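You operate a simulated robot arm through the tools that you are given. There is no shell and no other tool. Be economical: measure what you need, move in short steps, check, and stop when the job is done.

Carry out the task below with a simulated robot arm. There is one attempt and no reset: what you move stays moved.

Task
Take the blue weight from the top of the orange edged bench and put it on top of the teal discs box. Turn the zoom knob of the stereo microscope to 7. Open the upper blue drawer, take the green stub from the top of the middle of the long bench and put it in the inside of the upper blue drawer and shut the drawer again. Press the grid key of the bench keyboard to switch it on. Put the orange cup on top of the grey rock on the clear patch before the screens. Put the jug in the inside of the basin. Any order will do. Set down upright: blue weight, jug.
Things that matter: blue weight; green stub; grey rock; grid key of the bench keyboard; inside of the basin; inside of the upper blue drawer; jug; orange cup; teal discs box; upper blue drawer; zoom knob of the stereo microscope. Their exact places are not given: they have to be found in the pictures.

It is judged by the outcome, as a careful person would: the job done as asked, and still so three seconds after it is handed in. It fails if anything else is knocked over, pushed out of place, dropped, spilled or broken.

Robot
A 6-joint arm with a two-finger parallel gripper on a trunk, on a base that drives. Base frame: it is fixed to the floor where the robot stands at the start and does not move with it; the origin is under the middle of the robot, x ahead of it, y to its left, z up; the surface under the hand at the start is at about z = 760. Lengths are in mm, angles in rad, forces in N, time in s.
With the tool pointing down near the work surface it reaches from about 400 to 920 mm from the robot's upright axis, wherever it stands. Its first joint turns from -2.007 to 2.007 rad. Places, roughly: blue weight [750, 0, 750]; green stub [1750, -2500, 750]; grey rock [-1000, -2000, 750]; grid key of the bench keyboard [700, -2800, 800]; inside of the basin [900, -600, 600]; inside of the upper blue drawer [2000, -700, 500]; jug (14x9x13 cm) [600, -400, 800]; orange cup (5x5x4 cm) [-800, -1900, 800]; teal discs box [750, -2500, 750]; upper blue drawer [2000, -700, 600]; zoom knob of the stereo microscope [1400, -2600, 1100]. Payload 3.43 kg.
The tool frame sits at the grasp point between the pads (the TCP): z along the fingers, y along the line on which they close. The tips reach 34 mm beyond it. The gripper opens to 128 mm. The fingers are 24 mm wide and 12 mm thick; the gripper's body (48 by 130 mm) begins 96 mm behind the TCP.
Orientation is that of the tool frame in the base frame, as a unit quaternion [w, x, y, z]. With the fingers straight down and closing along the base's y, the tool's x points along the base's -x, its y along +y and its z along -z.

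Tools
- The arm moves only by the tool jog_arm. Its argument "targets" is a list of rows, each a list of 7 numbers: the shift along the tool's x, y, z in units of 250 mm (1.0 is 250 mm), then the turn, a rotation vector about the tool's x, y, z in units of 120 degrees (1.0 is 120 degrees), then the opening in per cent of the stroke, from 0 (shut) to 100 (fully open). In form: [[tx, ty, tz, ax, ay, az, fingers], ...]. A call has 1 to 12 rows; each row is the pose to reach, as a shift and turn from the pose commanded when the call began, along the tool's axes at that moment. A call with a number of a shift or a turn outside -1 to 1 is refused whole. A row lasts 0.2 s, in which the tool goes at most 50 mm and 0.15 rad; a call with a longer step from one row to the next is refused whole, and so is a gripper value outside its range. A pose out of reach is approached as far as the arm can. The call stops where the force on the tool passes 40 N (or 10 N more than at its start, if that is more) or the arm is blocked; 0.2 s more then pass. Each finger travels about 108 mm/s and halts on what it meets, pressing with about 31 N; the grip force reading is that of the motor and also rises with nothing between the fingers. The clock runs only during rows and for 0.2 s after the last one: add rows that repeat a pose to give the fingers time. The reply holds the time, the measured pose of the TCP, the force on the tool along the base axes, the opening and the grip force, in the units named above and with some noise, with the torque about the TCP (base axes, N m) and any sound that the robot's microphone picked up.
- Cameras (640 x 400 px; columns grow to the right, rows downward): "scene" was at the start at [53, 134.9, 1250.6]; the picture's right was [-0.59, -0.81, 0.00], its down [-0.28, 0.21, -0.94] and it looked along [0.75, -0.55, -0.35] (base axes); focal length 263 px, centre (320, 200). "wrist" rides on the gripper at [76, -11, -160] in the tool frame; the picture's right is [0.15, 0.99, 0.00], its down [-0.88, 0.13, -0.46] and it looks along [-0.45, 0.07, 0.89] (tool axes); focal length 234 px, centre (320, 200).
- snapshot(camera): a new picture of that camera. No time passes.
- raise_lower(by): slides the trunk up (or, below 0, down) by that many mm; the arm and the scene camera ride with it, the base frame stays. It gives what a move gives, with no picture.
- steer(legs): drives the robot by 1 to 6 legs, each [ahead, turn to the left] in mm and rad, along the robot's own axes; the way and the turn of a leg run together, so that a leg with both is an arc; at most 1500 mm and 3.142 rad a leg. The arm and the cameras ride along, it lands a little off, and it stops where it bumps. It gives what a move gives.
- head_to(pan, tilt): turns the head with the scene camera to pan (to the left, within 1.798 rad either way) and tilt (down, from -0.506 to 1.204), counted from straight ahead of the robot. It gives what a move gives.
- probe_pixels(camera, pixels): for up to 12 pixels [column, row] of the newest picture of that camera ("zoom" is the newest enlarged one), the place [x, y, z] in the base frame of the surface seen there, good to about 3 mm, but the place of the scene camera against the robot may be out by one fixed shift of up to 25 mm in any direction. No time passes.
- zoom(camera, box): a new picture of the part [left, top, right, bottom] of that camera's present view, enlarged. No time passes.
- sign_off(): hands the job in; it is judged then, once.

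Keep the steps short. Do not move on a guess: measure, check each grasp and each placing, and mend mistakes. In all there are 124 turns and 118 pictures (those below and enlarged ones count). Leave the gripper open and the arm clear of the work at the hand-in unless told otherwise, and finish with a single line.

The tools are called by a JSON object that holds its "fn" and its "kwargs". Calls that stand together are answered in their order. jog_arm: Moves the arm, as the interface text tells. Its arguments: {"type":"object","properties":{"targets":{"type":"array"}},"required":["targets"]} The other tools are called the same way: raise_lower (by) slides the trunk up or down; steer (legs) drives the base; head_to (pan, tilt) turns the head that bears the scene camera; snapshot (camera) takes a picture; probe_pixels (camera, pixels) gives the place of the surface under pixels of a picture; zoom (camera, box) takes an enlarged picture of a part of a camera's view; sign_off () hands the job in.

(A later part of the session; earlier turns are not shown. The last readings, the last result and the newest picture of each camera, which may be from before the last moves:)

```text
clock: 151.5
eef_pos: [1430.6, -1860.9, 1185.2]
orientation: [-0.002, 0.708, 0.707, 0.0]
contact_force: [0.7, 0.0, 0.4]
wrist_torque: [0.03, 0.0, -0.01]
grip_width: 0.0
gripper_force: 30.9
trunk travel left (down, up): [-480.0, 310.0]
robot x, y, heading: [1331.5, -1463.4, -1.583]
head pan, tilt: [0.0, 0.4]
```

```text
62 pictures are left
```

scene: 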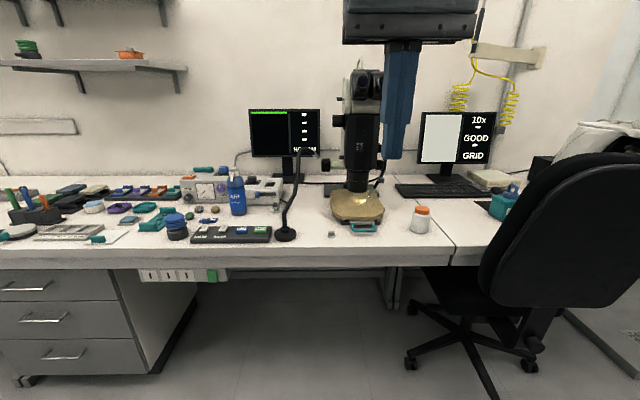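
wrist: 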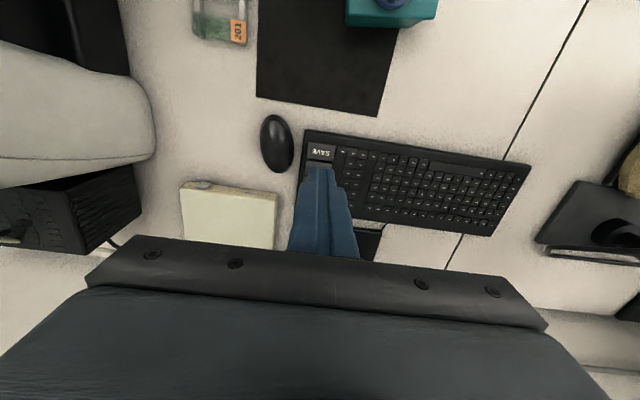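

GRID shows. I enlarge the microscope.

{"fn": "zoom", "kwargs": {"camera": "scene", "box": [300, 40, 430, 240]}}

{"fn": "probe_pixels", "kwargs": {"camera": "scene", "pixels": [[340, 120], [362, 130], [360, 85], [352, 165], [290, 165], [285, 232], [358, 205], [310, 155], [331, 233]]}}

```text
2.00 times, centred on (365, 140) of scene
```

zoom: 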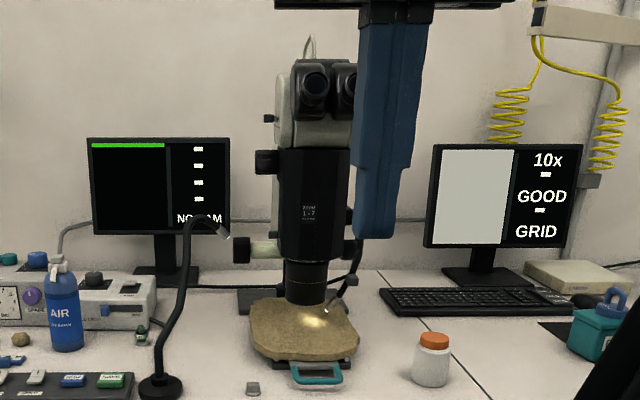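

```text
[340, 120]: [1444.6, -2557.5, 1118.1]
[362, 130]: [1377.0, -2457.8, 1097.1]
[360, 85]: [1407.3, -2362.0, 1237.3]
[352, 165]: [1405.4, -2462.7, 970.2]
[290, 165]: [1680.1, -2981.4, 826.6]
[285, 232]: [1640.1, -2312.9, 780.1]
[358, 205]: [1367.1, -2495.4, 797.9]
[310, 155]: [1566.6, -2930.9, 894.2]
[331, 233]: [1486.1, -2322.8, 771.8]
```

The zoom knob is on the microscope's +x side near (1445,-2557,1118). I go to x≈1900 to see its face.

{"fn": "steer", "kwargs": {"legs": [[0, 1.571], [600, 0], [0, -1.571], [330, 0]]}}

{"fn": "head_to", "kwargs": {"pan": -0.5, "tilt": 0.3}}

{"fn": "snapshot", "kwargs": {"camera": "scene"}}

```text
clock: 164.4
eef_pos: [2032.3, -2191.6, 1183.9]
orientation: [-0.002, 0.704, 0.71, 0.001]
contact_force: [0.0, 0.2, 0.7]
wrist_torque: [0.03, -0.02, 0.01]
grip_width: 0.2
gripper_force: 31.5
trunk travel left (down, up): [-480.0, 310.0]
robot x, y, heading: [1929.8, -1797.3, -1.575]
head pan, tilt: [0.0, 0.4]
```

```text
clock: 165.3
eef_pos: [2032.4, -2191.4, 1183.0]
orientation: [-0.002, 0.704, 0.71, 0.001]
contact_force: [0.1, -0.1, -0.4]
wrist_torque: [0.04, 0.01, 0.01]
grip_width: 0.1
gripper_force: 30.6
trunk travel left (down, up): [-480.0, 310.0]
robot x, y, heading: [1929.8, -1794.3, -1.573]
head pan, tilt: [-0.499, 0.3]
```

```text
60 pictures are left
```

scene: 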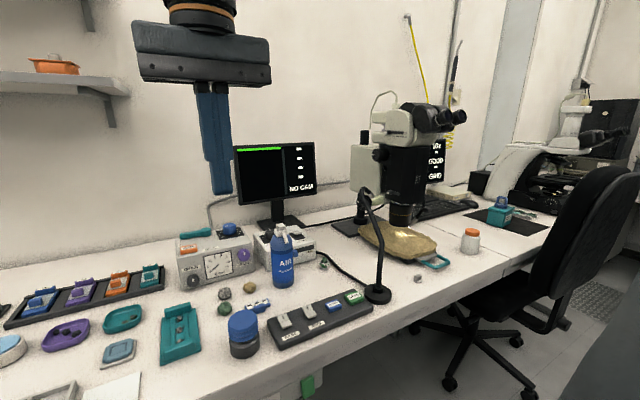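

{"fn": "zoom", "kwargs": {"camera": "scene", "box": [340, 100, 440, 180]}}

{"fn": "zoom", "kwargs": {"camera": "scene", "box": [70, 220, 390, 400]}}

```text
5.00 times, centred on (390, 140) of scene
```

zoom: 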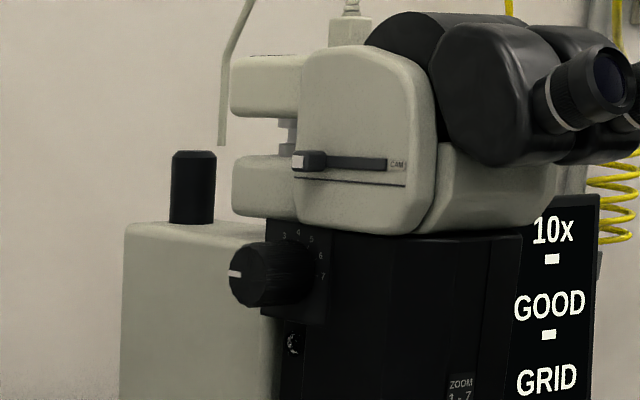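

```text
2.00 times, centred on (230, 310) of scene
```

zoom: 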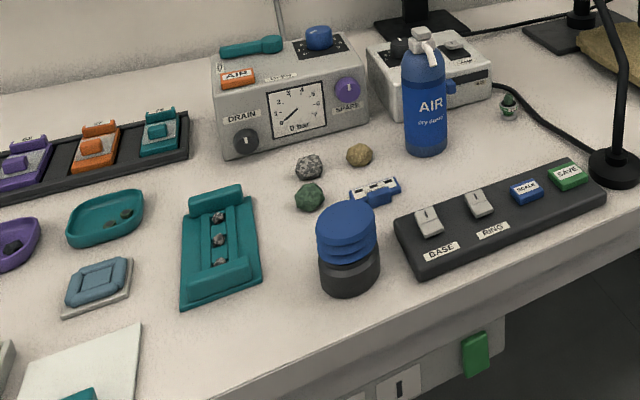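

Marks 3–7 run clockwise from upper-left; the pointer is at the left (1). I probe the knob, and look at the green candidates enlarged.

{"fn": "zoom", "kwargs": {"camera": "scene", "box": [380, 140, 420, 165]}}

{"fn": "zoom", "kwargs": {"camera": "scene", "box": [365, 140, 415, 170]}}

{"fn": "probe_pixels", "kwargs": {"camera": "zoom", "pixels": [[100, 170], [110, 140], [110, 205], [130, 170], [160, 110], [220, 60], [300, 190], [255, 130], [245, 210], [50, 170], [60, 130]]}}

{"fn": "zoom", "kwargs": {"camera": "scene", "box": [205, 250, 345, 340]}}

{"fn": "probe_pixels", "kwargs": {"camera": "zoom", "pixels": [[85, 265], [85, 210], [160, 190], [540, 65], [220, 300]]}}

```text
16.00 times, centred on (400, 152) of scene
```

zoom: 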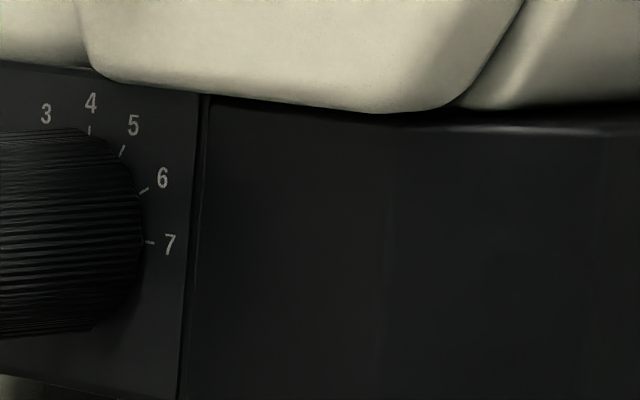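

```text
12.80 times, centred on (390, 155) of scene
```

zoom: 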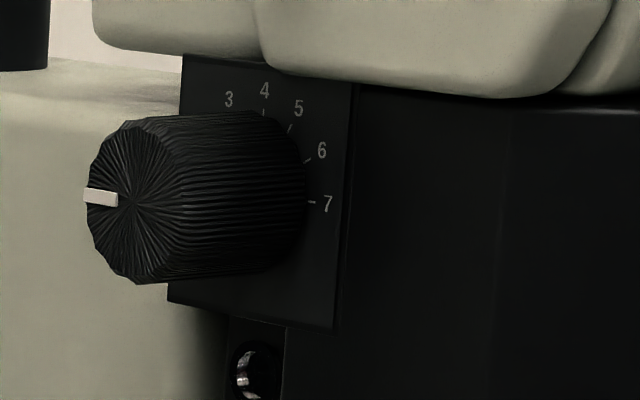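

```text
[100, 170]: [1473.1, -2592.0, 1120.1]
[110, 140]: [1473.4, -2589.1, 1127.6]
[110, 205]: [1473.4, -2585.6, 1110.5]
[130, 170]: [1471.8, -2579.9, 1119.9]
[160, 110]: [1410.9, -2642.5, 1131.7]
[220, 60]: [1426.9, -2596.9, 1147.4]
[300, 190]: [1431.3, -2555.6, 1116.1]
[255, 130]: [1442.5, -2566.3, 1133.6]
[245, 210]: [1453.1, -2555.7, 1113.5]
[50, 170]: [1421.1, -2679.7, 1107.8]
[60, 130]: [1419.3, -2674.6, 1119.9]
```

```text
4.44 times, centred on (275, 295) of scene
```

zoom: 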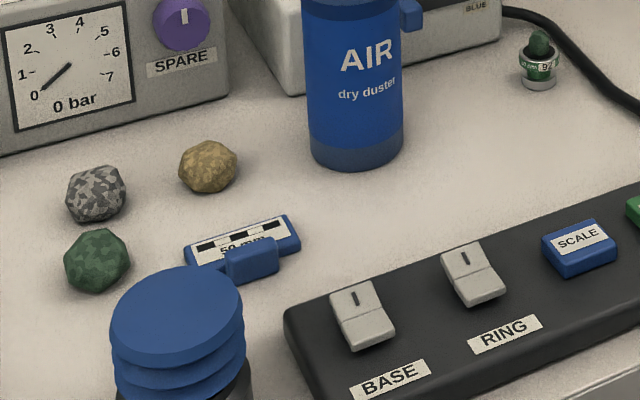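

```text
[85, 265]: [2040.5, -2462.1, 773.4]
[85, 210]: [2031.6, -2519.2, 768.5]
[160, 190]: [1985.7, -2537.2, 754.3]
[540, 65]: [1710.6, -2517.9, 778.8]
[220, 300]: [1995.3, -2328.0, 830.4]
```

The green stub is the small labelled one at (1711,-2518,779). Before the knob, I probe the lamp and the microscope's overhang, then drive 120 mm nearer.

{"fn": "probe_pixels", "kwargs": {"camera": "scene", "pixels": [[380, 240], [382, 265], [372, 200], [363, 192], [358, 215], [375, 130], [385, 145], [400, 150], [410, 147], [350, 200], [365, 138]]}}

{"fn": "steer", "kwargs": {"legs": [[120, 0]]}}

{"fn": "snapshot", "kwargs": {"camera": "scene"}}

{"fn": "zoom", "kwargs": {"camera": "scene", "box": [380, 60, 500, 160]}}

```text
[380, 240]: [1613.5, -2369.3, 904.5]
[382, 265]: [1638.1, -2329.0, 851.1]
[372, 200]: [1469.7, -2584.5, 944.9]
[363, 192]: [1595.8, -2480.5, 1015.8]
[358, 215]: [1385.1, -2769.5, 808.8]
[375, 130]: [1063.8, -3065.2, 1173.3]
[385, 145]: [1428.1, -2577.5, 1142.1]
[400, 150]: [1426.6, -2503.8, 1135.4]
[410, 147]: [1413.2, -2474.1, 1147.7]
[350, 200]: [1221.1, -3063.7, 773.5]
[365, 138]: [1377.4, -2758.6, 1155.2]
```

```text
clock: 166.6
eef_pos: [2031.9, -2313.2, 1183.8]
orientation: [-0.002, 0.704, 0.71, 0.0]
contact_force: [-0.1, -0.1, 0.7]
wrist_torque: [0.01, -0.02, 0.01]
grip_width: 0.0
gripper_force: 31.3
trunk travel left (down, up): [-480.0, 310.0]
robot x, y, heading: [1926.6, -1918.3, -1.571]
head pan, tilt: [-0.499, 0.3]
```

```text
54 pictures are left
```

scene: 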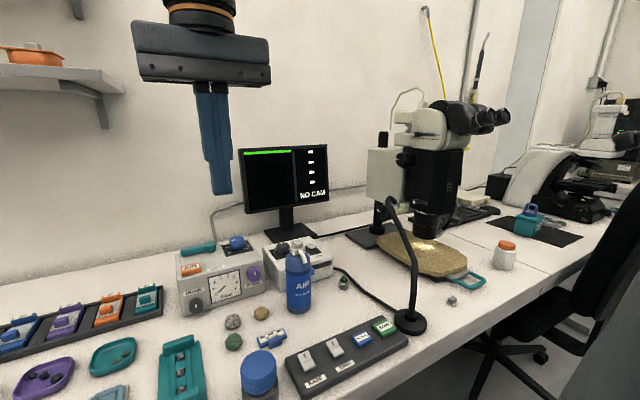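

```text
4.00 times, centred on (440, 110) of scene
```

zoom: 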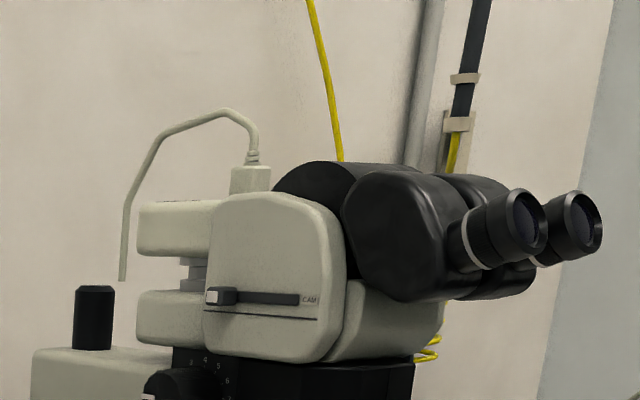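

{"fn": "probe_pixels", "kwargs": {"camera": "zoom", "pixels": [[230, 297], [270, 280], [270, 340], [300, 350], [240, 345], [170, 330], [90, 320], [330, 340]]}}

{"fn": "zoom", "kwargs": {"camera": "scene", "box": [385, 140, 435, 175]}}

{"fn": "probe_pixels", "kwargs": {"camera": "zoom", "pixels": [[150, 240], [175, 200], [190, 160], [200, 130], [180, 260], [120, 210], [160, 300], [290, 120], [380, 300], [230, 350]]}}

```text
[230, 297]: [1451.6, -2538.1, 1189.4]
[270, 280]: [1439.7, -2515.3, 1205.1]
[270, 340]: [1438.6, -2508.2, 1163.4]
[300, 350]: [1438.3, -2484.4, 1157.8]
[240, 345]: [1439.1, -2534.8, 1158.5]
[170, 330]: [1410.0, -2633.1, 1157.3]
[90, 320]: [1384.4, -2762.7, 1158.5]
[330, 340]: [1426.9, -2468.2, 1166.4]
```

```text
11.43 times, centred on (410, 158) of scene
```

zoom: 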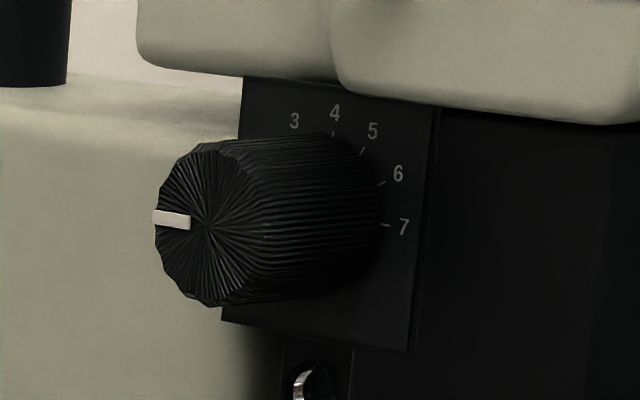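

```text
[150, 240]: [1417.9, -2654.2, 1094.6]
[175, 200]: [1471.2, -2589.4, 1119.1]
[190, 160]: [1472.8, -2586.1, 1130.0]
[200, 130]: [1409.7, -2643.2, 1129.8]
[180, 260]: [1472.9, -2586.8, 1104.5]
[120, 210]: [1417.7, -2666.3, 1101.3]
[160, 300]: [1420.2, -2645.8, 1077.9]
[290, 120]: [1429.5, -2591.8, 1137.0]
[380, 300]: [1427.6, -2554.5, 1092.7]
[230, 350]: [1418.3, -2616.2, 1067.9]
```

Knob face (corrected) ≈(1462,-2577,1118), dia ≈42, pointer at 1 → needs +180° clockwise to 7. First I swing the tool to horizontal pointing -x.

{"fn": "jog_arm", "kwargs": {"targets": [[0, 0, 0, 0.068, 0, 0, 0], [0, 0, 0, 0.136, 0, 0, 0], [0, 0, 0, 0.204, 0, 0, 0], [0, 0, 0, 0.272, 0, 0, 0], [0, 0, 0, 0.34, 0, 0, 0], [0, 0, 0, 0.408, 0, 0, 0], [0, 0, 0, 0.476, 0, 0, 0], [0, 0, 0, 0.544, 0, 0, 15], [0, 0, 0, 0.612, 0, 0, 30], [0, 0, 0, 0.68, 0, 0, 45], [0, 0, 0, 0.75, 0, 0, 50], [0, 0, 0, 0.75, 0, 0, 50]]}}

{"fn": "jog_arm", "kwargs": {"targets": [[0, 0, 0, 0, 0, -0.068, 50], [0, 0, 0, 0, 0, -0.136, 50], [0, 0, 0, 0, 0, -0.204, 50], [0, 0, 0, 0, 0, -0.272, 50], [0, 0, 0, 0, 0, -0.34, 50], [0, 0, 0, 0, 0, -0.408, 50], [0, 0, 0, 0, 0, -0.476, 50], [0, 0, 0, 0, 0, -0.544, 50], [0, 0, 0, 0, 0, -0.612, 50], [0, 0, 0, 0, 0, -0.68, 50], [0, 0, 0, 0, 0, -0.75, 50], [0, 0, 0, 0, 0, -0.75, 50]]}}

```text
clock: 169.2
eef_pos: [1949.1, -2369.4, 1110.2]
orientation: [-0.499, 0.496, 0.504, -0.501]
contact_force: [-1.1, -0.2, 0.4]
wrist_torque: [-0.01, 0.0, 0.01]
grip_width: 64.2
gripper_force: 0.0
out of reach, approached as far as the arm can: row 7, 8, 9, 10, 11, 12
trunk travel left (down, up): [-480.0, 310.0]
robot x, y, heading: [1930.4, -1916.9, -1.577]
head pan, tilt: [-0.499, 0.3]
```

```text
clock: 171.8
eef_pos: [1947.4, -2369.3, 1108.8]
orientation: [0.708, 0.004, -0.707, 0.001]
contact_force: [0.7, 0.3, 0.4]
wrist_torque: [0.02, 0.0, 0.01]
grip_width: 64.0
gripper_force: 0.1
trunk travel left (down, up): [-480.0, 310.0]
robot x, y, heading: [1927.9, -1919.5, -1.575]
head pan, tilt: [-0.499, 0.3]
```

Tool is level with x up. I move to a standoff in front of the knob.

{"fn": "jog_arm", "kwargs": {"targets": [[0.006, -0.14, 0.1, 0, 0, 0, 50], [0.012, -0.28, 0.2, 0, 0, 0, 50], [0.018, -0.42, 0.3, 0, 0, 0, 50], [0.024, -0.56, 0.4, 0, 0, 0, 50], [0.03, -0.7, 0.5, 0, 0, 0, 50], [0.036, -0.83, 0.6, 0, 0, 0, 50], [0.036, -0.83, 0.77, 0, 0, 0, 50], [0.036, -0.83, 0.94, 0, 0, 0, 50]]}}

{"fn": "snapshot", "kwargs": {"camera": "wrist"}}

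{"fn": "snapshot", "kwargs": {"camera": "scene"}}

```text
clock: 173.6
eef_pos: [1714.0, -2578.8, 1119.0]
orientation: [0.708, 0.004, -0.706, 0.002]
contact_force: [0.2, -0.2, 0.5]
wrist_torque: [0.01, -0.02, -0.03]
grip_width: 63.9
gripper_force: 0.0
trunk travel left (down, up): [-480.0, 310.0]
robot x, y, heading: [1930.8, -1913.9, -1.577]
head pan, tilt: [-0.499, 0.3]
```

```text
51 pictures are left
```

wrist: 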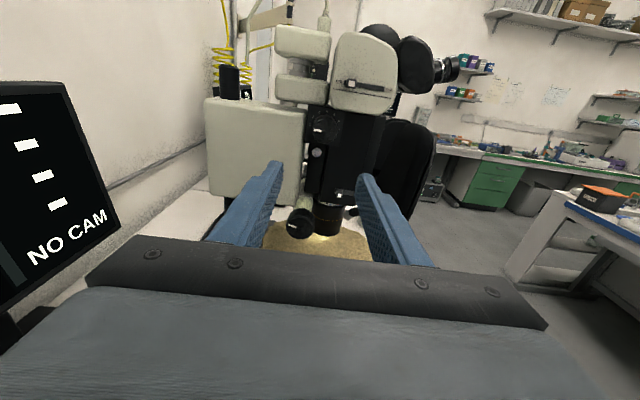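

```text
50 pictures are left
```

scene: 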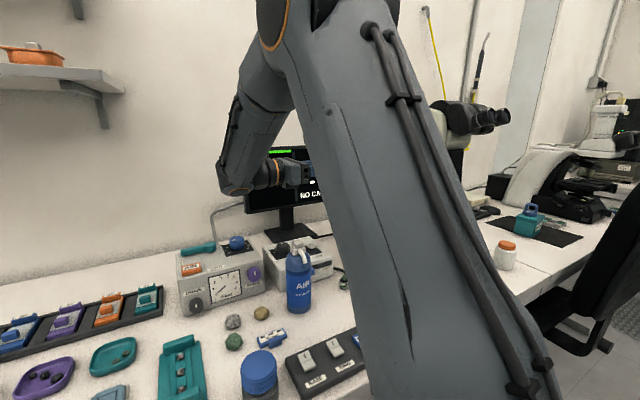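

{"fn": "zoom", "kwargs": {"camera": "wrist", "box": [280, 90, 380, 165]}}

{"fn": "probe_pixels", "kwargs": {"camera": "zoom", "pixels": [[215, 245], [300, 225], [275, 170], [270, 280], [275, 230], [330, 150], [340, 110], [255, 255]]}}

```text
5.33 times, centred on (330, 128) of wrist
```

zoom: 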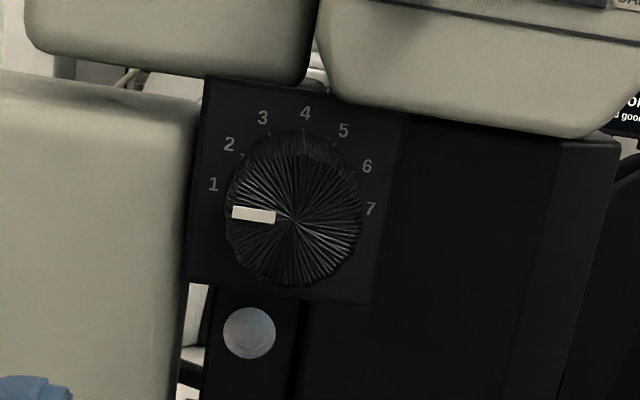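

```text
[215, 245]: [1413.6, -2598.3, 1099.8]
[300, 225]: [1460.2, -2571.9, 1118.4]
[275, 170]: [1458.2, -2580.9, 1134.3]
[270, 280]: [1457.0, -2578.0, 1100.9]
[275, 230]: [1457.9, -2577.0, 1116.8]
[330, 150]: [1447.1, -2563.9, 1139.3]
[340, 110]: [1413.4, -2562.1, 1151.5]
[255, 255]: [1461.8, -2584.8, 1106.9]
```

Knob face centre ≈(1459,-2574,1120); pointer at 1. Pre-rotate -90° so a +180° turn ends in a comfortable pose.

{"fn": "jog_arm", "kwargs": {"targets": [[0.005, 0.01, 0, 0, 0, -0.068, 45], [0.005, 0.019, 0, 0, 0, -0.136, 45], [0.005, 0.019, 0, 0, 0, -0.204, 45], [0.005, 0.019, 0, 0, 0, -0.272, 45], [0.005, 0.019, 0, 0, 0, -0.34, 45], [0.005, 0.019, 0, 0, 0, -0.408, 45], [0.005, 0.019, 0, 0, 0, -0.476, 45], [0.005, 0.019, 0, 0, 0, -0.544, 45], [0.005, 0.019, 0, 0, 0, -0.612, 45], [0.005, 0.019, 0, 0, 0, -0.68, 45], [0.005, 0.019, 0, 0, 0, -0.75, 45], [0.005, 0.019, 0, 0, 0, -0.75, 45]]}}

{"fn": "jog_arm", "kwargs": {"targets": [[0, 0, 0.15, 0, 0, 0, 45], [0, 0, 0.3, 0, 0, 0, 45], [0, 0, 0.45, 0, 0, 0, 45], [0, 0, 0.6, 0, 0, 0, 45], [0, 0, 0.7, 0, 0, 0, 45], [0, 0, 0.7, 0, 0, 0, 45]]}}

{"fn": "snapshot", "kwargs": {"camera": "wrist"}}

```text
clock: 176.2
eef_pos: [1713.9, -2575.2, 1119.7]
orientation: [0.502, 0.503, -0.496, -0.5]
contact_force: [0.0, 1.2, -0.6]
wrist_torque: [-0.01, -0.04, 0.02]
grip_width: 57.5
gripper_force: 0.0
trunk travel left (down, up): [-480.0, 310.0]
robot x, y, heading: [1926.2, -1915.3, -1.577]
head pan, tilt: [-0.499, 0.3]
```

```text
clock: 177.6
eef_pos: [1538.9, -2576.1, 1119.8]
orientation: [0.502, 0.503, -0.496, -0.499]
contact_force: [0.5, 0.1, -0.2]
wrist_torque: [0.0, -0.01, 0.0]
grip_width: 57.3
gripper_force: 0.1
trunk travel left (down, up): [-480.0, 310.0]
robot x, y, heading: [1932.5, -1916.9, -1.575]
head pan, tilt: [-0.499, 0.3]
```

```text
48 pictures are left
```

wrist: 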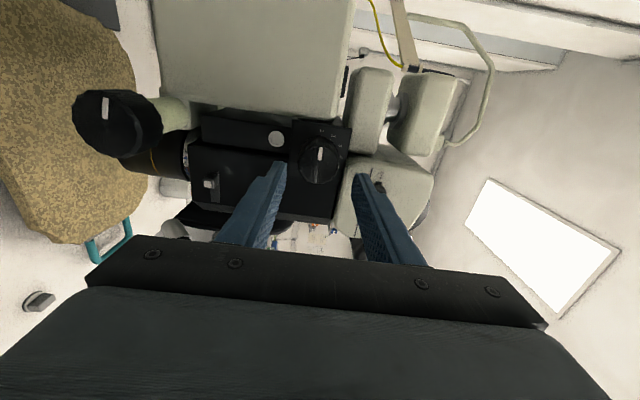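

Knob is centred at (319,160) as predicted. I check the cream head's nearest surface.

{"fn": "probe_pixels", "kwargs": {"camera": "wrist", "pixels": [[368, 158], [395, 172], [425, 180], [375, 130], [352, 150], [305, 160], [334, 160], [319, 175]]}}

```text
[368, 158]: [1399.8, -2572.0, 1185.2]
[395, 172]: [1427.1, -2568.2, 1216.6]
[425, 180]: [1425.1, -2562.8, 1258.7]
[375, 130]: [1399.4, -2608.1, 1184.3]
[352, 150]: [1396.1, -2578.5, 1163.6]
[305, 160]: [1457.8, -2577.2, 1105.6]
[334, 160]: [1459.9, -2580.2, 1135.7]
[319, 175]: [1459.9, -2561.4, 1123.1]
```

Clear. Advance 74 mm (tips to x≈1431) and close on the knob.

{"fn": "jog_arm", "kwargs": {"targets": [[0, 0, 0.1, 0, 0, 0, 45], [0, 0, 0.2, 0, 0, 0, 45], [0, 0, 0.26, 0, 0, 0, 45], [0, 0, 0.295, 0, 0, 0, 45], [0, 0, 0.295, 0, 0, 0, 30], [0, 0, 0.295, 0, 0, 0, 0], [0, 0, 0.295, 0, 0, 0, 0]]}}

```text
clock: 179.2
eef_pos: [1465.4, -2576.7, 1119.2]
orientation: [0.501, 0.503, -0.497, -0.499]
contact_force: [-0.8, 1.1, -1.1]
wrist_torque: [-0.01, -0.86, -0.6]
grip_width: 44.7
gripper_force: 45.0
trunk travel left (down, up): [-480.0, 310.0]
robot x, y, heading: [1928.7, -1916.4, -1.579]
head pan, tilt: [-0.499, 0.3]
```

Gripped (44.7 mm). Turn +90° first.

{"fn": "jog_arm", "kwargs": {"targets": [[0, 0, 0, 0, 0, 0.068, 0], [0, 0, 0, 0, 0, 0.136, 0], [0, 0, 0, 0, 0, 0.204, 0], [0, 0, 0, 0, 0, 0.272, 0], [0, 0, 0, 0, 0, 0.34, 0], [0, 0, 0, 0, 0, 0.408, 0], [0, 0, 0, 0, 0, 0.476, 0], [0, 0, 0, 0, 0, 0.544, 0], [0, 0, 0, 0, 0, 0.612, 0], [0, 0, 0, 0, 0, 0.68, 0], [0, 0, 0, 0, 0, 0.75, 0], [0, 0, 0, 0, 0, 0.75, 0]]}}

{"fn": "zoom", "kwargs": {"camera": "wrist", "box": [250, 100, 390, 220]}}

```text
clock: 181.6
eef_pos: [1464.8, -2573.2, 1119.8]
orientation: [0.708, 0.001, -0.706, -0.004]
contact_force: [10.4, 10.7, 1.1]
wrist_torque: [0.05, 0.65, -1.47]
grip_width: 44.8
gripper_force: 44.5
trunk travel left (down, up): [-480.0, 310.0]
robot x, y, heading: [1930.5, -1919.6, -1.575]
head pan, tilt: [-0.499, 0.3]
stopped in row 12: the force on the tool passed its limit at 41 N (the readings are from after the stop); the commanded pose is now the measured one
```

```text
3.33 times, centred on (320, 160) of wrist
```

zoom: 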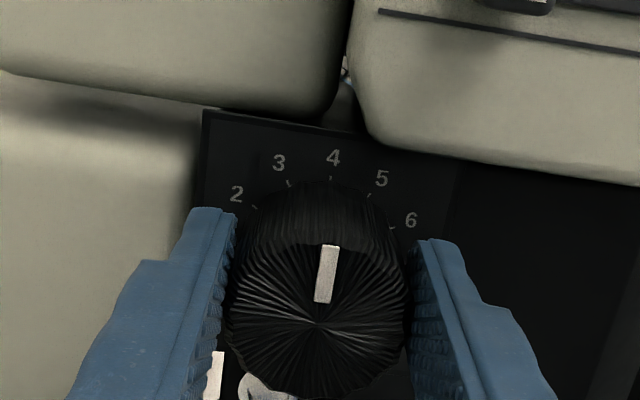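

The knob is at 4, with some side load built up. I release, re-centre slightly (3 mm back, 1.5 mm +y), and grip again.

{"fn": "jog_arm", "kwargs": {"targets": [[0, 0, 0, 0, 0, 0, 40], [0, 0, 0, 0, 0, 0, 45], [0, 0.006, -0.012, 0, 0, 0, 45], [0, 0.006, -0.012, 0, 0, 0, 30], [0, 0.006, -0.012, 0, 0, 0, 0], [0, 0.006, -0.012, 0, 0, 0, 0]]}}

```text
clock: 183.0
eef_pos: [1467.0, -2572.3, 1119.3]
orientation: [0.707, 0.003, -0.707, -0.001]
contact_force: [0.1, 0.8, -0.8]
wrist_torque: [0.06, -0.25, -0.91]
grip_width: 44.6
gripper_force: 45.2
trunk travel left (down, up): [-480.0, 310.0]
robot x, y, heading: [1929.2, -1918.2, -1.575]
head pan, tilt: [-0.499, 0.3]
```

{"fn": "jog_arm", "kwargs": {"targets": [[0, 0, 0, 0, 0, 0.068, 0], [0, 0, 0, 0, 0, 0.136, 0], [0, 0, 0, 0, 0, 0.204, 0], [0, 0, 0, 0, 0, 0.272, 0], [0, 0, 0, 0, 0, 0.34, 0], [0, 0, 0, 0, 0, 0.408, 0], [0, 0, 0, 0, 0, 0.476, 0], [0, 0, 0, 0, 0, 0.544, 0], [0, 0, 0, 0, 0, 0.612, 0], [0, 0, 0, 0, 0, 0.68, 0], [0, 0, 0, 0, 0, 0.75, 0], [0, 0, 0, 0, 0, 0.75, 0]]}}

{"fn": "zoom", "kwargs": {"camera": "wrist", "box": [250, 100, 390, 220]}}

```text
clock: 185.6
eef_pos: [1467.2, -2573.5, 1120.0]
orientation: [-0.501, 0.497, 0.502, -0.5]
contact_force: [-11.1, 1.7, 3.5]
wrist_torque: [0.56, -0.51, 0.62]
grip_width: 44.5
gripper_force: 44.9
trunk travel left (down, up): [-480.0, 310.0]
robot x, y, heading: [1930.7, -1915.6, -1.582]
head pan, tilt: [-0.499, 0.3]
```

```text
3.33 times, centred on (320, 160) of wrist
```

zoom: 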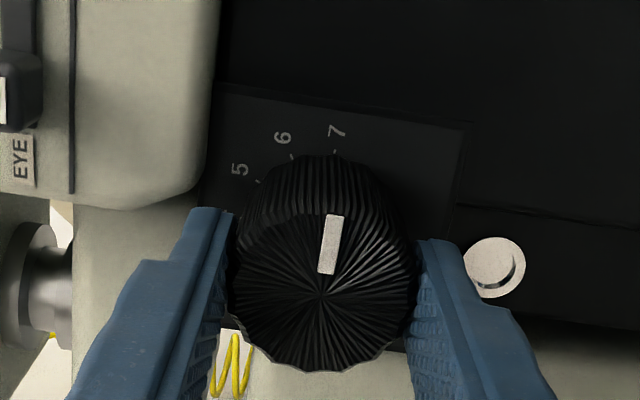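

Pointer shows 7. Release, retreat straight back, and check.

{"fn": "jog_arm", "kwargs": {"targets": [[0, 0, 0, 0, 0, 0, 20], [0, 0, 0, 0, 0, 0, 45], [0, 0, 0, 0, 0, 0, 46], [0, 0, -0.1, 0, 0, 0, 46], [0, 0, -0.28, 0, 0, 0, 46], [0, 0, -0.46, 0, 0, 0, 46], [0, 0, -0.64, 0, 0, 0, 46], [0, 0, -0.82, 0, 0, 0, 46], [0, 0, -0.98, 0, 0, 0, 46]]}}

{"fn": "zoom", "kwargs": {"camera": "wrist", "box": [280, 90, 380, 165]}}

```text
clock: 187.6
eef_pos: [1712.3, -2571.0, 1119.7]
orientation: [0.502, -0.497, -0.502, 0.499]
contact_force: [-0.9, 0.8, -0.9]
wrist_torque: [0.0, -0.01, 0.01]
grip_width: 58.8
gripper_force: 0.0
trunk travel left (down, up): [-480.0, 310.0]
robot x, y, heading: [1928.2, -1916.2, -1.579]
head pan, tilt: [-0.499, 0.3]
```

```text
5.33 times, centred on (330, 128) of wrist
```

zoom: 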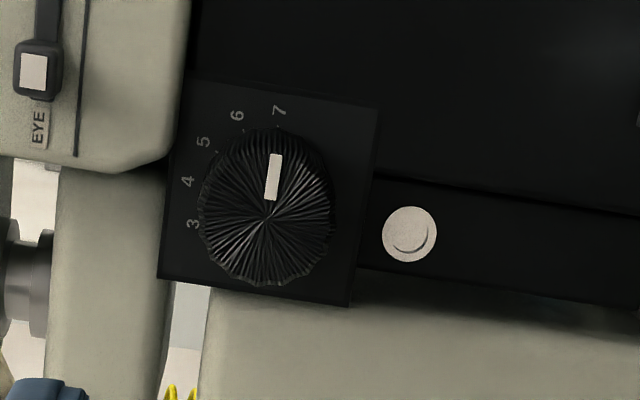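

Zoom knob reads 7. Now I withdraw and turn the tool to point forward of the robot, ready for the drawer.

{"fn": "jog_arm", "kwargs": {"targets": [[0, 0, -0.18, 0, 0, 0, 46], [0, 0, -0.36, 0, 0, 0, 46], [0, 0, -0.54, 0, 0, 0, 46], [0, 0, -0.72, 0, 0, 0, 46], [0, 0, -0.87, 0, 0, 0, 46]]}}

{"fn": "jog_arm", "kwargs": {"targets": [[0.02, 0, 0, 0, -0.068, 0, 46], [0.04, 0, 0, 0, -0.136, 0, 46], [0.06, 0, 0, 0, -0.204, 0, 46], [0.08, 0, 0, 0, -0.272, 0, 46], [0.1, 0, 0, 0, -0.34, 0, 46], [0.12, 0, 0, 0, -0.408, 0, 46], [0.14, 0, 0, 0, -0.476, 0, 46], [0.16, 0, 0, 0, -0.544, 0, 46], [0.16, 0, 0, 0, -0.612, 0, 46], [0.16, 0, 0, 0, -0.68, 0, 46], [0.16, 0, 0, 0, -0.75, 0, 46], [0.16, 0, 0, 0, -0.75, 0, 46]]}}

{"fn": "steer", "kwargs": {"legs": [[-330, 0], [0, 3.14]]}}

{"fn": "head_to", "kwargs": {"pan": 0, "tilt": 0.65}}

{"fn": "snapshot", "kwargs": {"camera": "scene"}}

```text
clock: 188.8
eef_pos: [1928.5, -2573.0, 1119.3]
orientation: [0.502, -0.498, -0.502, 0.498]
contact_force: [-1.1, -0.6, 0.5]
wrist_torque: [0.02, 0.0, -0.01]
grip_width: 59.2
gripper_force: 0.1
trunk travel left (down, up): [-480.0, 310.0]
robot x, y, heading: [1930.8, -1920.7, -1.575]
head pan, tilt: [-0.499, 0.3]
```

```text
clock: 191.4
eef_pos: [1930.3, -2531.7, 1118.6]
orientation: [-0.036, 0.035, 0.709, -0.703]
contact_force: [0.0, 0.4, 0.4]
wrist_torque: [0.0, 0.0, -0.01]
grip_width: 58.8
gripper_force: 0.1
out of reach, approached as far as the arm can: row 11, 12
trunk travel left (down, up): [-480.0, 310.0]
robot x, y, heading: [1930.0, -1915.9, -1.576]
head pan, tilt: [-0.499, 0.3]
```

```text
clock: 201.0
eef_pos: [1920.4, -969.7, 1119.7]
orientation: [-0.703, 0.71, -0.03, 0.031]
contact_force: [0.5, 0.0, 0.4]
wrist_torque: [-0.02, -0.02, 0.01]
grip_width: 58.9
gripper_force: 0.0
trunk travel left (down, up): [-480.0, 310.0]
robot x, y, heading: [1929.3, -1585.5, 1.579]
head pan, tilt: [-0.499, 0.3]
```

```text
clock: 201.9
eef_pos: [1919.6, -970.7, 1119.7]
orientation: [-0.703, 0.71, -0.03, 0.03]
contact_force: [-0.1, -0.4, 0.8]
wrist_torque: [0.02, -0.04, 0.02]
grip_width: 58.9
gripper_force: 0.1
trunk travel left (down, up): [-480.0, 310.0]
robot x, y, heading: [1935.4, -1582.6, 1.578]
head pan, tilt: [0.0, 0.649]
```

```text
44 pictures are left
```

scene: 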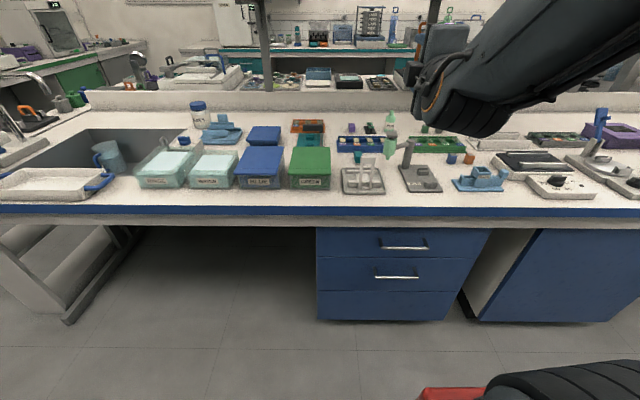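

The blue drawers are in view; upper handle at (405,247). I probe it.

{"fn": "zoom", "kwargs": {"camera": "scene", "box": [310, 200, 500, 330]}}

{"fn": "probe_pixels", "kwargs": {"camera": "zoom", "pixels": [[245, 158], [395, 161], [320, 160], [250, 150], [320, 120], [320, 185], [30, 100], [600, 100], [320, 265], [560, 30], [320, 75]]}}

```text
3.08 times, centred on (405, 265) of scene
```

zoom: 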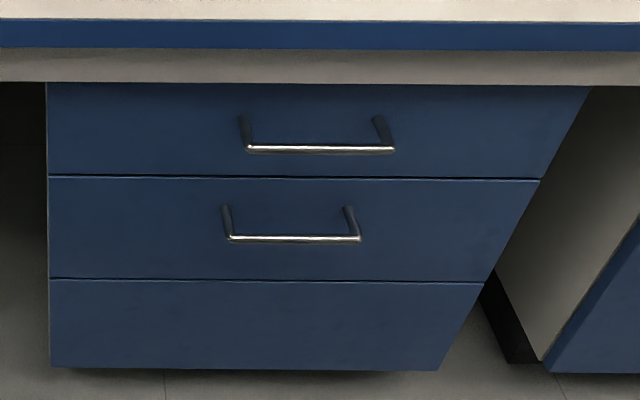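

```text
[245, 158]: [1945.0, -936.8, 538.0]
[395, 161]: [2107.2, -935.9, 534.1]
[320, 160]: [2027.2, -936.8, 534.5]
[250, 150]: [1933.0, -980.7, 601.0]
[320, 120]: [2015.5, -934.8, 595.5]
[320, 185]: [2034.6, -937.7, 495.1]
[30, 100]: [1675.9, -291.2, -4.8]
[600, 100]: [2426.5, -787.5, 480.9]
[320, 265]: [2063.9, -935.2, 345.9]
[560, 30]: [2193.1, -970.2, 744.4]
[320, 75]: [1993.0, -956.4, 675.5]
```

Handle ≈(2006,-984,606) after the shift correction. I back the robot so the arm can pull, and lower the trunk 380 mm.

{"fn": "steer", "kwargs": {"legs": [[-270, 0]]}}

{"fn": "raise_lower", "kwargs": {"by": -380}}

{"fn": "jog_arm", "kwargs": {"targets": [[0.1, 0.1, 0, 0, -0.02, 0, 46], [0.2, 0.2, 0, 0, -0.04, 0, 46], [0.3, 0.3, 0, 0, -0.04, 0, 46], [0.34, 0.4, 0.1, 0, -0.04, 0, 46], [0.34, 0.5, 0.2, 0, -0.04, 0, 46], [0.34, 0.53, 0.35, 0, -0.04, 0, 46], [0.34, 0.53, 0.5, 0, -0.04, 0, 46]]}}

{"fn": "snapshot", "kwargs": {"camera": "wrist"}}

```text
clock: 203.8
eef_pos: [1924.8, -1242.0, 1118.9]
orientation: [-0.703, 0.71, -0.031, 0.032]
contact_force: [-0.1, -0.2, 0.8]
wrist_torque: [0.02, 0.04, 0.04]
grip_width: 59.0
gripper_force: 0.1
trunk travel left (down, up): [-480.0, 310.0]
robot x, y, heading: [1927.2, -1856.9, 1.578]
head pan, tilt: [0.0, 0.649]
```

```text
clock: 207.5
eef_pos: [1923.3, -1140.8, 740.0]
orientation: [-0.702, 0.71, -0.032, 0.033]
contact_force: [-0.1, 0.3, 0.0]
wrist_torque: [-0.01, -0.01, 0.01]
grip_width: 58.8
gripper_force: 0.0
trunk travel left (down, up): [-100.0, 690.0]
robot x, y, heading: [1931.7, -1857.4, 1.574]
head pan, tilt: [0.0, 0.649]
```

```text
clock: 209.1
eef_pos: [1908.3, -1027.2, 623.6]
orientation: [-0.697, 0.715, -0.038, 0.039]
contact_force: [-0.2, 0.0, -0.2]
wrist_torque: [-0.02, -0.01, 0.03]
grip_width: 58.8
gripper_force: 0.1
out of reach, approached as far as the arm can: row 1, 2, 3, 4, 5, 6, 7
trunk travel left (down, up): [-100.0, 690.0]
robot x, y, heading: [1932.0, -1855.7, 1.582]
head pan, tilt: [0.0, 0.649]
```

```text
42 pictures are left
```

wrist: 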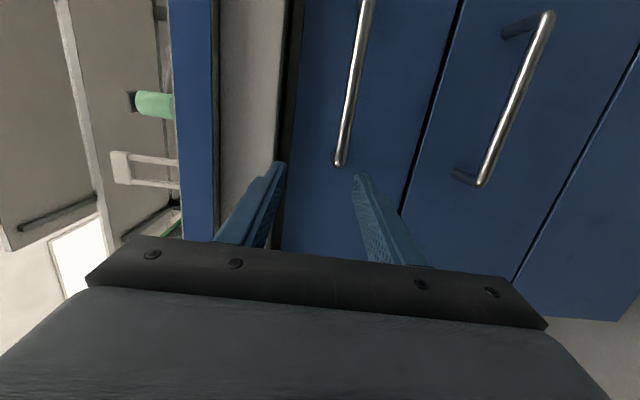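

The arm is at a joint limit for exactly-forward pointing. I back off a little and pitch the tool partly down to leave that limit, correcting the yaw.

{"fn": "jog_arm", "kwargs": {"targets": [[0, 0, -0.15, 0, 0, 0, 46], [0, -0.05, -0.3, -0.05, 0, 0, 46], [0, -0.1, -0.45, -0.1, 0, 0, 46], [0, -0.1, -0.5, -0.15, 0, 0, 46], [0, -0.1, -0.5, -0.2, 0, 0, 46], [0, -0.1, -0.5, -0.25, 0, 0, 46], [0, -0.1, -0.5, -0.3, 0, 0, 46], [0, -0.1, -0.5, -0.3, 0, 0, 46]]}}

{"fn": "head_to", "kwargs": {"pan": 0.0, "tilt": 0.5}}

{"fn": "snapshot", "kwargs": {"camera": "scene"}}

```text
clock: 210.9
eef_pos: [1891.2, -1150.1, 651.8]
orientation: [-0.442, 0.895, -0.05, 0.025]
contact_force: [0.1, -0.5, 0.1]
wrist_torque: [0.02, -0.02, -0.01]
grip_width: 58.8
gripper_force: 0.0
trunk travel left (down, up): [-100.0, 690.0]
robot x, y, heading: [1932.1, -1857.7, 1.575]
head pan, tilt: [0.0, 0.649]
```

```text
clock: 211.6
eef_pos: [1892.0, -1149.8, 649.9]
orientation: [-0.441, 0.896, -0.05, 0.026]
contact_force: [-1.0, 0.1, 0.2]
wrist_torque: [0.0, -0.02, -0.01]
grip_width: 58.9
gripper_force: 0.1
trunk travel left (down, up): [-100.0, 690.0]
robot x, y, heading: [1931.5, -1858.1, 1.577]
head pan, tilt: [0.0, 0.499]
```

```text
41 pictures are left
```

scene: 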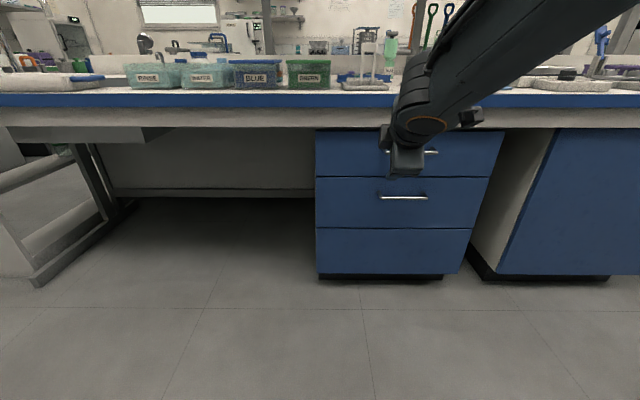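

Now in a reachable pose (pitched ~38° down). I correct yaw and go to 80 mm before the handle.

{"fn": "jog_arm", "kwargs": {"targets": [[0.08, -0.06, 0.03, 0, -0.0085, -0.0066, 46], [0.16, -0.12, 0.1, 0, -0.017, -0.013, 46], [0.24, -0.18, 0.17, 0, -0.0256, -0.02, 46], [0.33, -0.24, 0.25, 0, -0.034, -0.0264, 46], [0.408, -0.295, 0.355, 0, -0.0427, -0.033, 46], [0.408, -0.295, 0.355, 0, -0.0427, -0.033, 46]]}}

{"fn": "snapshot", "kwargs": {"camera": "wrist"}}

```text
clock: 213.0
eef_pos: [2006.9, -1046.9, 654.2]
orientation: [-0.442, 0.897, 0.001, 0.002]
contact_force: [0.2, 0.4, 0.2]
wrist_torque: [0.0, 0.01, 0.0]
grip_width: 58.9
gripper_force: 0.0
trunk travel left (down, up): [-100.0, 690.0]
robot x, y, heading: [1935.7, -1856.8, 1.575]
head pan, tilt: [0.0, 0.499]
```

```text
40 pictures are left
```

wrist: 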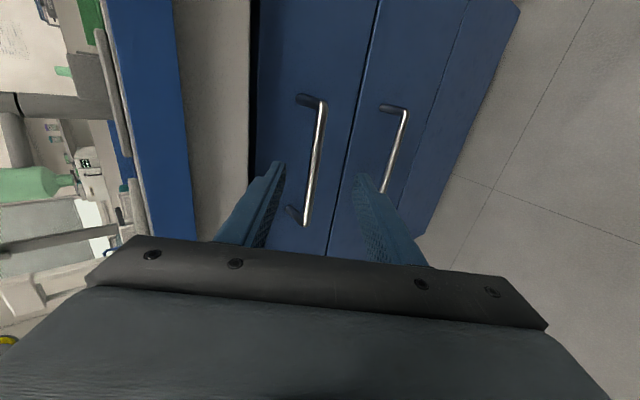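

Pose reached. I probe the upper bar.

{"fn": "probe_pixels", "kwargs": {"camera": "wrist", "pixels": [[321, 115], [316, 160], [309, 205], [300, 150], [165, 150], [210, 150], [258, 120], [395, 160]]}}

```text
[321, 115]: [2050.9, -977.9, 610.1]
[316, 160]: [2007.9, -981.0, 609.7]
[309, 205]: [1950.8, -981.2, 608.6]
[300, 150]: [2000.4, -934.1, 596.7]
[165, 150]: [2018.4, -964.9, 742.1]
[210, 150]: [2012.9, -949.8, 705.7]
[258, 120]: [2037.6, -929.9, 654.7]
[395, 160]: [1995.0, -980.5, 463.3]
```

Bar centre ≈(2005,-977,606). I narrow the opening to 32 mm, advance 70 mm, and close.

{"fn": "jog_arm", "kwargs": {"targets": [[0, -0.01, 0.0, 0, 0, 0, 25], [0, -0.019, 0.1, 0, 0, 0, 25], [0, -0.019, 0.2, 0, 0, 0, 25], [0, -0.019, 0.278, 0, 0, 0, 25], [0, -0.019, 0.278, 0, 0, 0, 10], [0, -0.019, 0.278, 0, 0, 0, 0], [0, -0.019, 0.278, 0, 0, 0, 0]]}}

{"fn": "snapshot", "kwargs": {"camera": "wrist"}}

```text
clock: 214.6
eef_pos: [2007.3, -987.7, 616.8]
orientation: [-0.439, 0.898, 0.001, 0.001]
contact_force: [0.0, -6.0, -5.8]
wrist_torque: [-0.14, 0.06, -0.65]
grip_width: 11.5
gripper_force: 44.8
trunk travel left (down, up): [-100.0, 690.0]
robot x, y, heading: [1931.4, -1859.4, 1.574]
head pan, tilt: [0.0, 0.499]
```

```text
39 pictures are left
```

wrist: 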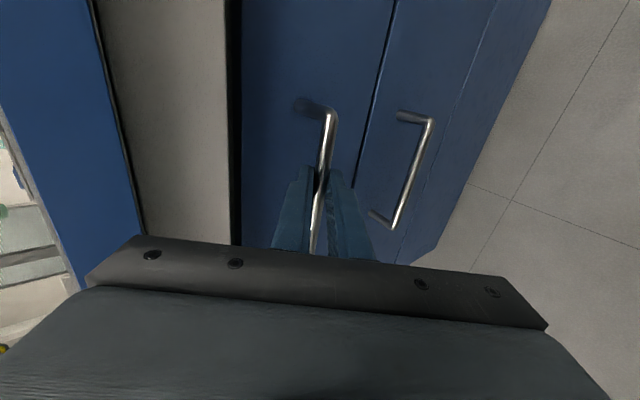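

Handle gripped (11.5 mm). Pull straight out 280 mm.

{"fn": "jog_arm", "kwargs": {"targets": [[0, 0.03, -0.038, 0, 0, 0, 0], [0, 0.09, -0.115, 0, 0, 0, 0], [0, 0.16, -0.206, 0, 0, 0, 0], [0, 0.23, -0.296, 0, 0, 0, 0], [0, 0.3, -0.386, 0, 0, 0, 0], [0, 0.37, -0.475, 0, 0, 0, 0], [0, 0.44, -0.565, 0, 0, 0, 0], [0, 0.51, -0.655, 0, 0, 0, 0], [0, 0.58, -0.745, 0, 0, 0, 0], [0, 0.64, -0.822, 0, 0, 0, 0], [0, 0.688, -0.884, 0, 0, 0, 0], [0, 0.688, -0.884, 0, 0, 0, 0]]}}

{"fn": "head_to", "kwargs": {"pan": -0.1, "tilt": 0.7}}

{"fn": "snapshot", "kwargs": {"camera": "scene"}}

```text
clock: 215.3
eef_pos: [2008.2, -1028.4, 616.7]
orientation: [-0.432, 0.902, -0.001, 0.003]
contact_force: [2.6, 1.2, -10.2]
wrist_torque: [-0.13, 0.29, 0.16]
grip_width: 11.7
gripper_force: 45.2
out of reach, approached as far as the arm can: row 2, 3
trunk travel left (down, up): [-100.0, 690.0]
robot x, y, heading: [1931.2, -1856.3, 1.575]
head pan, tilt: [0.0, 0.499]
stopped in row 3: the force on the tool passed its limit at 46 N (the readings are from after the stop); the commanded pose is now the measured one
```

```text
clock: 216.0
eef_pos: [2007.4, -1028.9, 617.7]
orientation: [-0.431, 0.902, -0.001, 0.002]
contact_force: [2.4, -1.0, -18.3]
wrist_torque: [-0.32, 0.17, -0.11]
grip_width: 11.6
gripper_force: 44.7
trunk travel left (down, up): [-100.0, 690.0]
robot x, y, heading: [1932.0, -1856.3, 1.574]
head pan, tilt: [-0.099, 0.7]
```

```text
38 pictures are left
```

scene: 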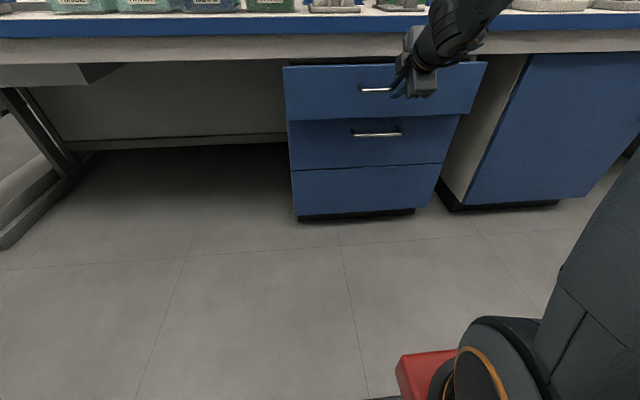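

The drawer is out 41 mm, then the arm hit a joint limit. I keep hold and pull further by driving back 110 mm (rear stays clear of the long bench).

{"fn": "steer", "kwargs": {"legs": [[-110, 0]]}}

{"fn": "snapshot", "kwargs": {"camera": "scene"}}

```text
clock: 217.2
eef_pos: [2006.9, -1136.8, 617.2]
orientation: [-0.432, 0.902, 0.0, 0.002]
contact_force: [1.6, 1.4, -27.5]
wrist_torque: [-0.39, -0.11, -0.5]
grip_width: 11.8
gripper_force: 45.1
trunk travel left (down, up): [-100.0, 690.0]
robot x, y, heading: [1933.1, -1966.6, 1.581]
head pan, tilt: [-0.099, 0.7]
```

```text
37 pictures are left
```

scene: 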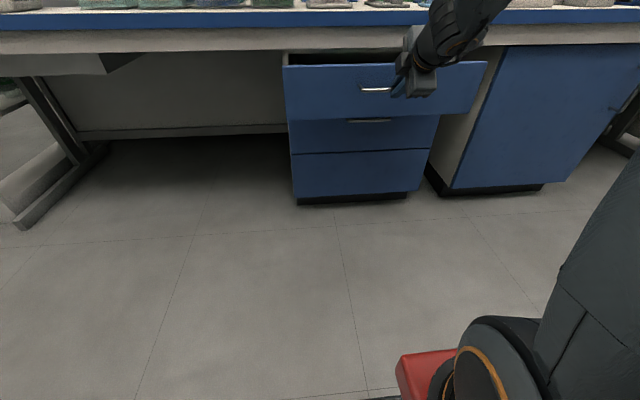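

Open by 150 mm now. Release the bar and retreat along the tool axis.

{"fn": "jog_arm", "kwargs": {"targets": [[0, 0, 0, 0, 0, 0, 15], [0, 0, 0, 0, 0, 0, 27], [0, 0, 0, 0, 0, 0, 27], [0, 0, -0.08, 0, 0, 0, 27], [0, 0, -0.16, 0, 0, 0, 27], [0, 0, -0.24, 0, 0, 0, 27], [0, 0, -0.32, 0, 0, 0, 27]]}}

{"fn": "snapshot", "kwargs": {"camera": "wrist"}}

```text
clock: 218.8
eef_pos: [2007.4, -1198.8, 667.7]
orientation: [-0.433, 0.902, -0.001, 0.002]
contact_force: [0.1, 0.0, -0.2]
wrist_torque: [0.0, 0.0, 0.0]
grip_width: 34.7
gripper_force: 0.1
trunk travel left (down, up): [-100.0, 690.0]
robot x, y, heading: [1936.0, -1966.0, 1.573]
head pan, tilt: [-0.099, 0.7]
```

```text
36 pictures are left
```

wrist: 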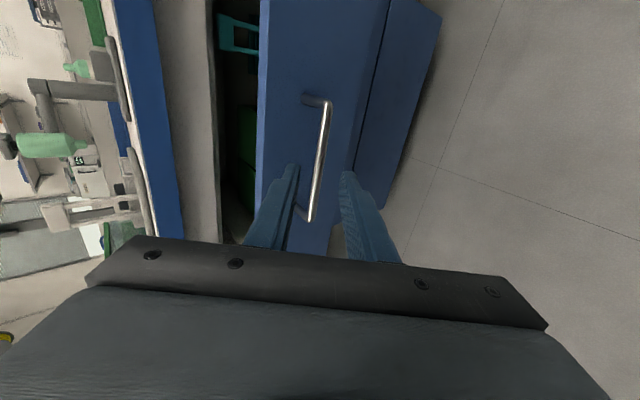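

The drawer's front part is accessible. Now raise the trunk, pull the arm in and pitch the tool to straight down.

{"fn": "raise_lower", "kwargs": {"by": 380}}

{"fn": "jog_arm", "kwargs": {"targets": [[0, 0.06, -0.078, -0.054, 0, 0, 27], [0, 0.12, -0.156, -0.108, 0, 0, 40], [0, 0.18, -0.234, -0.162, 0, 0, 40], [0, 0.24, -0.312, -0.216, 0, 0, 40], [0, 0.31, -0.39, -0.27, 0, 0, 40], [0, 0.37, -0.468, -0.324, 0, 0, 40], [0, 0.43, -0.546, -0.378, 0, 0, 40], [0, 0.496, -0.624, -0.433, 0, 0, 40], [0, 0.496, -0.624, -0.433, 0, 0, 40]]}}

{"fn": "head_to", "kwargs": {"pan": -0.1, "tilt": 0.7}}

{"fn": "snapshot", "kwargs": {"camera": "scene"}}

```text
clock: 222.4
eef_pos: [2007.2, -1199.2, 1048.6]
orientation: [-0.433, 0.902, 0.001, 0.002]
contact_force: [0.7, -0.2, 0.0]
wrist_torque: [-0.02, -0.02, 0.03]
grip_width: 34.6
gripper_force: 0.0
trunk travel left (down, up): [-480.0, 310.0]
robot x, y, heading: [1933.4, -1965.4, 1.576]
head pan, tilt: [-0.099, 0.7]
```

```text
clock: 224.4
eef_pos: [2006.4, -1398.7, 1049.2]
orientation: [0.006, 1.0, -0.001, 0.002]
contact_force: [-0.5, -0.9, 0.1]
wrist_torque: [0.03, 0.02, 0.01]
grip_width: 51.3
gripper_force: 0.1
trunk travel left (down, up): [-480.0, 310.0]
robot x, y, heading: [1932.2, -1971.3, 1.574]
head pan, tilt: [-0.099, 0.7]
```

```text
clock: 225.1
eef_pos: [2008.0, -1399.3, 1048.8]
orientation: [0.006, 1.0, 0.0, 0.002]
contact_force: [-0.8, 0.0, -0.4]
wrist_torque: [0.01, -0.03, 0.03]
grip_width: 51.4
gripper_force: 0.1
trunk travel left (down, up): [-480.0, 310.0]
robot x, y, heading: [1937.4, -1968.1, 1.574]
head pan, tilt: [-0.099, 0.7]
```

```text
35 pictures are left
```

scene: 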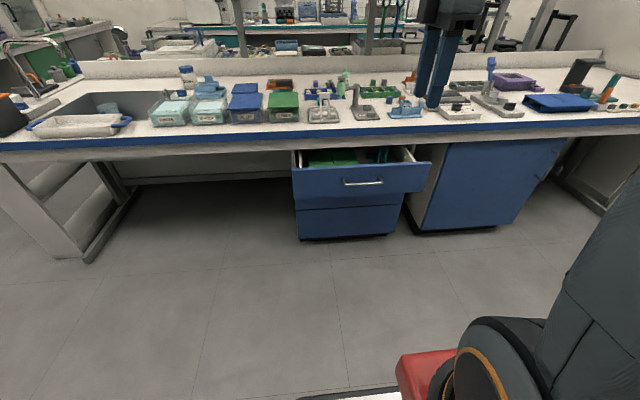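

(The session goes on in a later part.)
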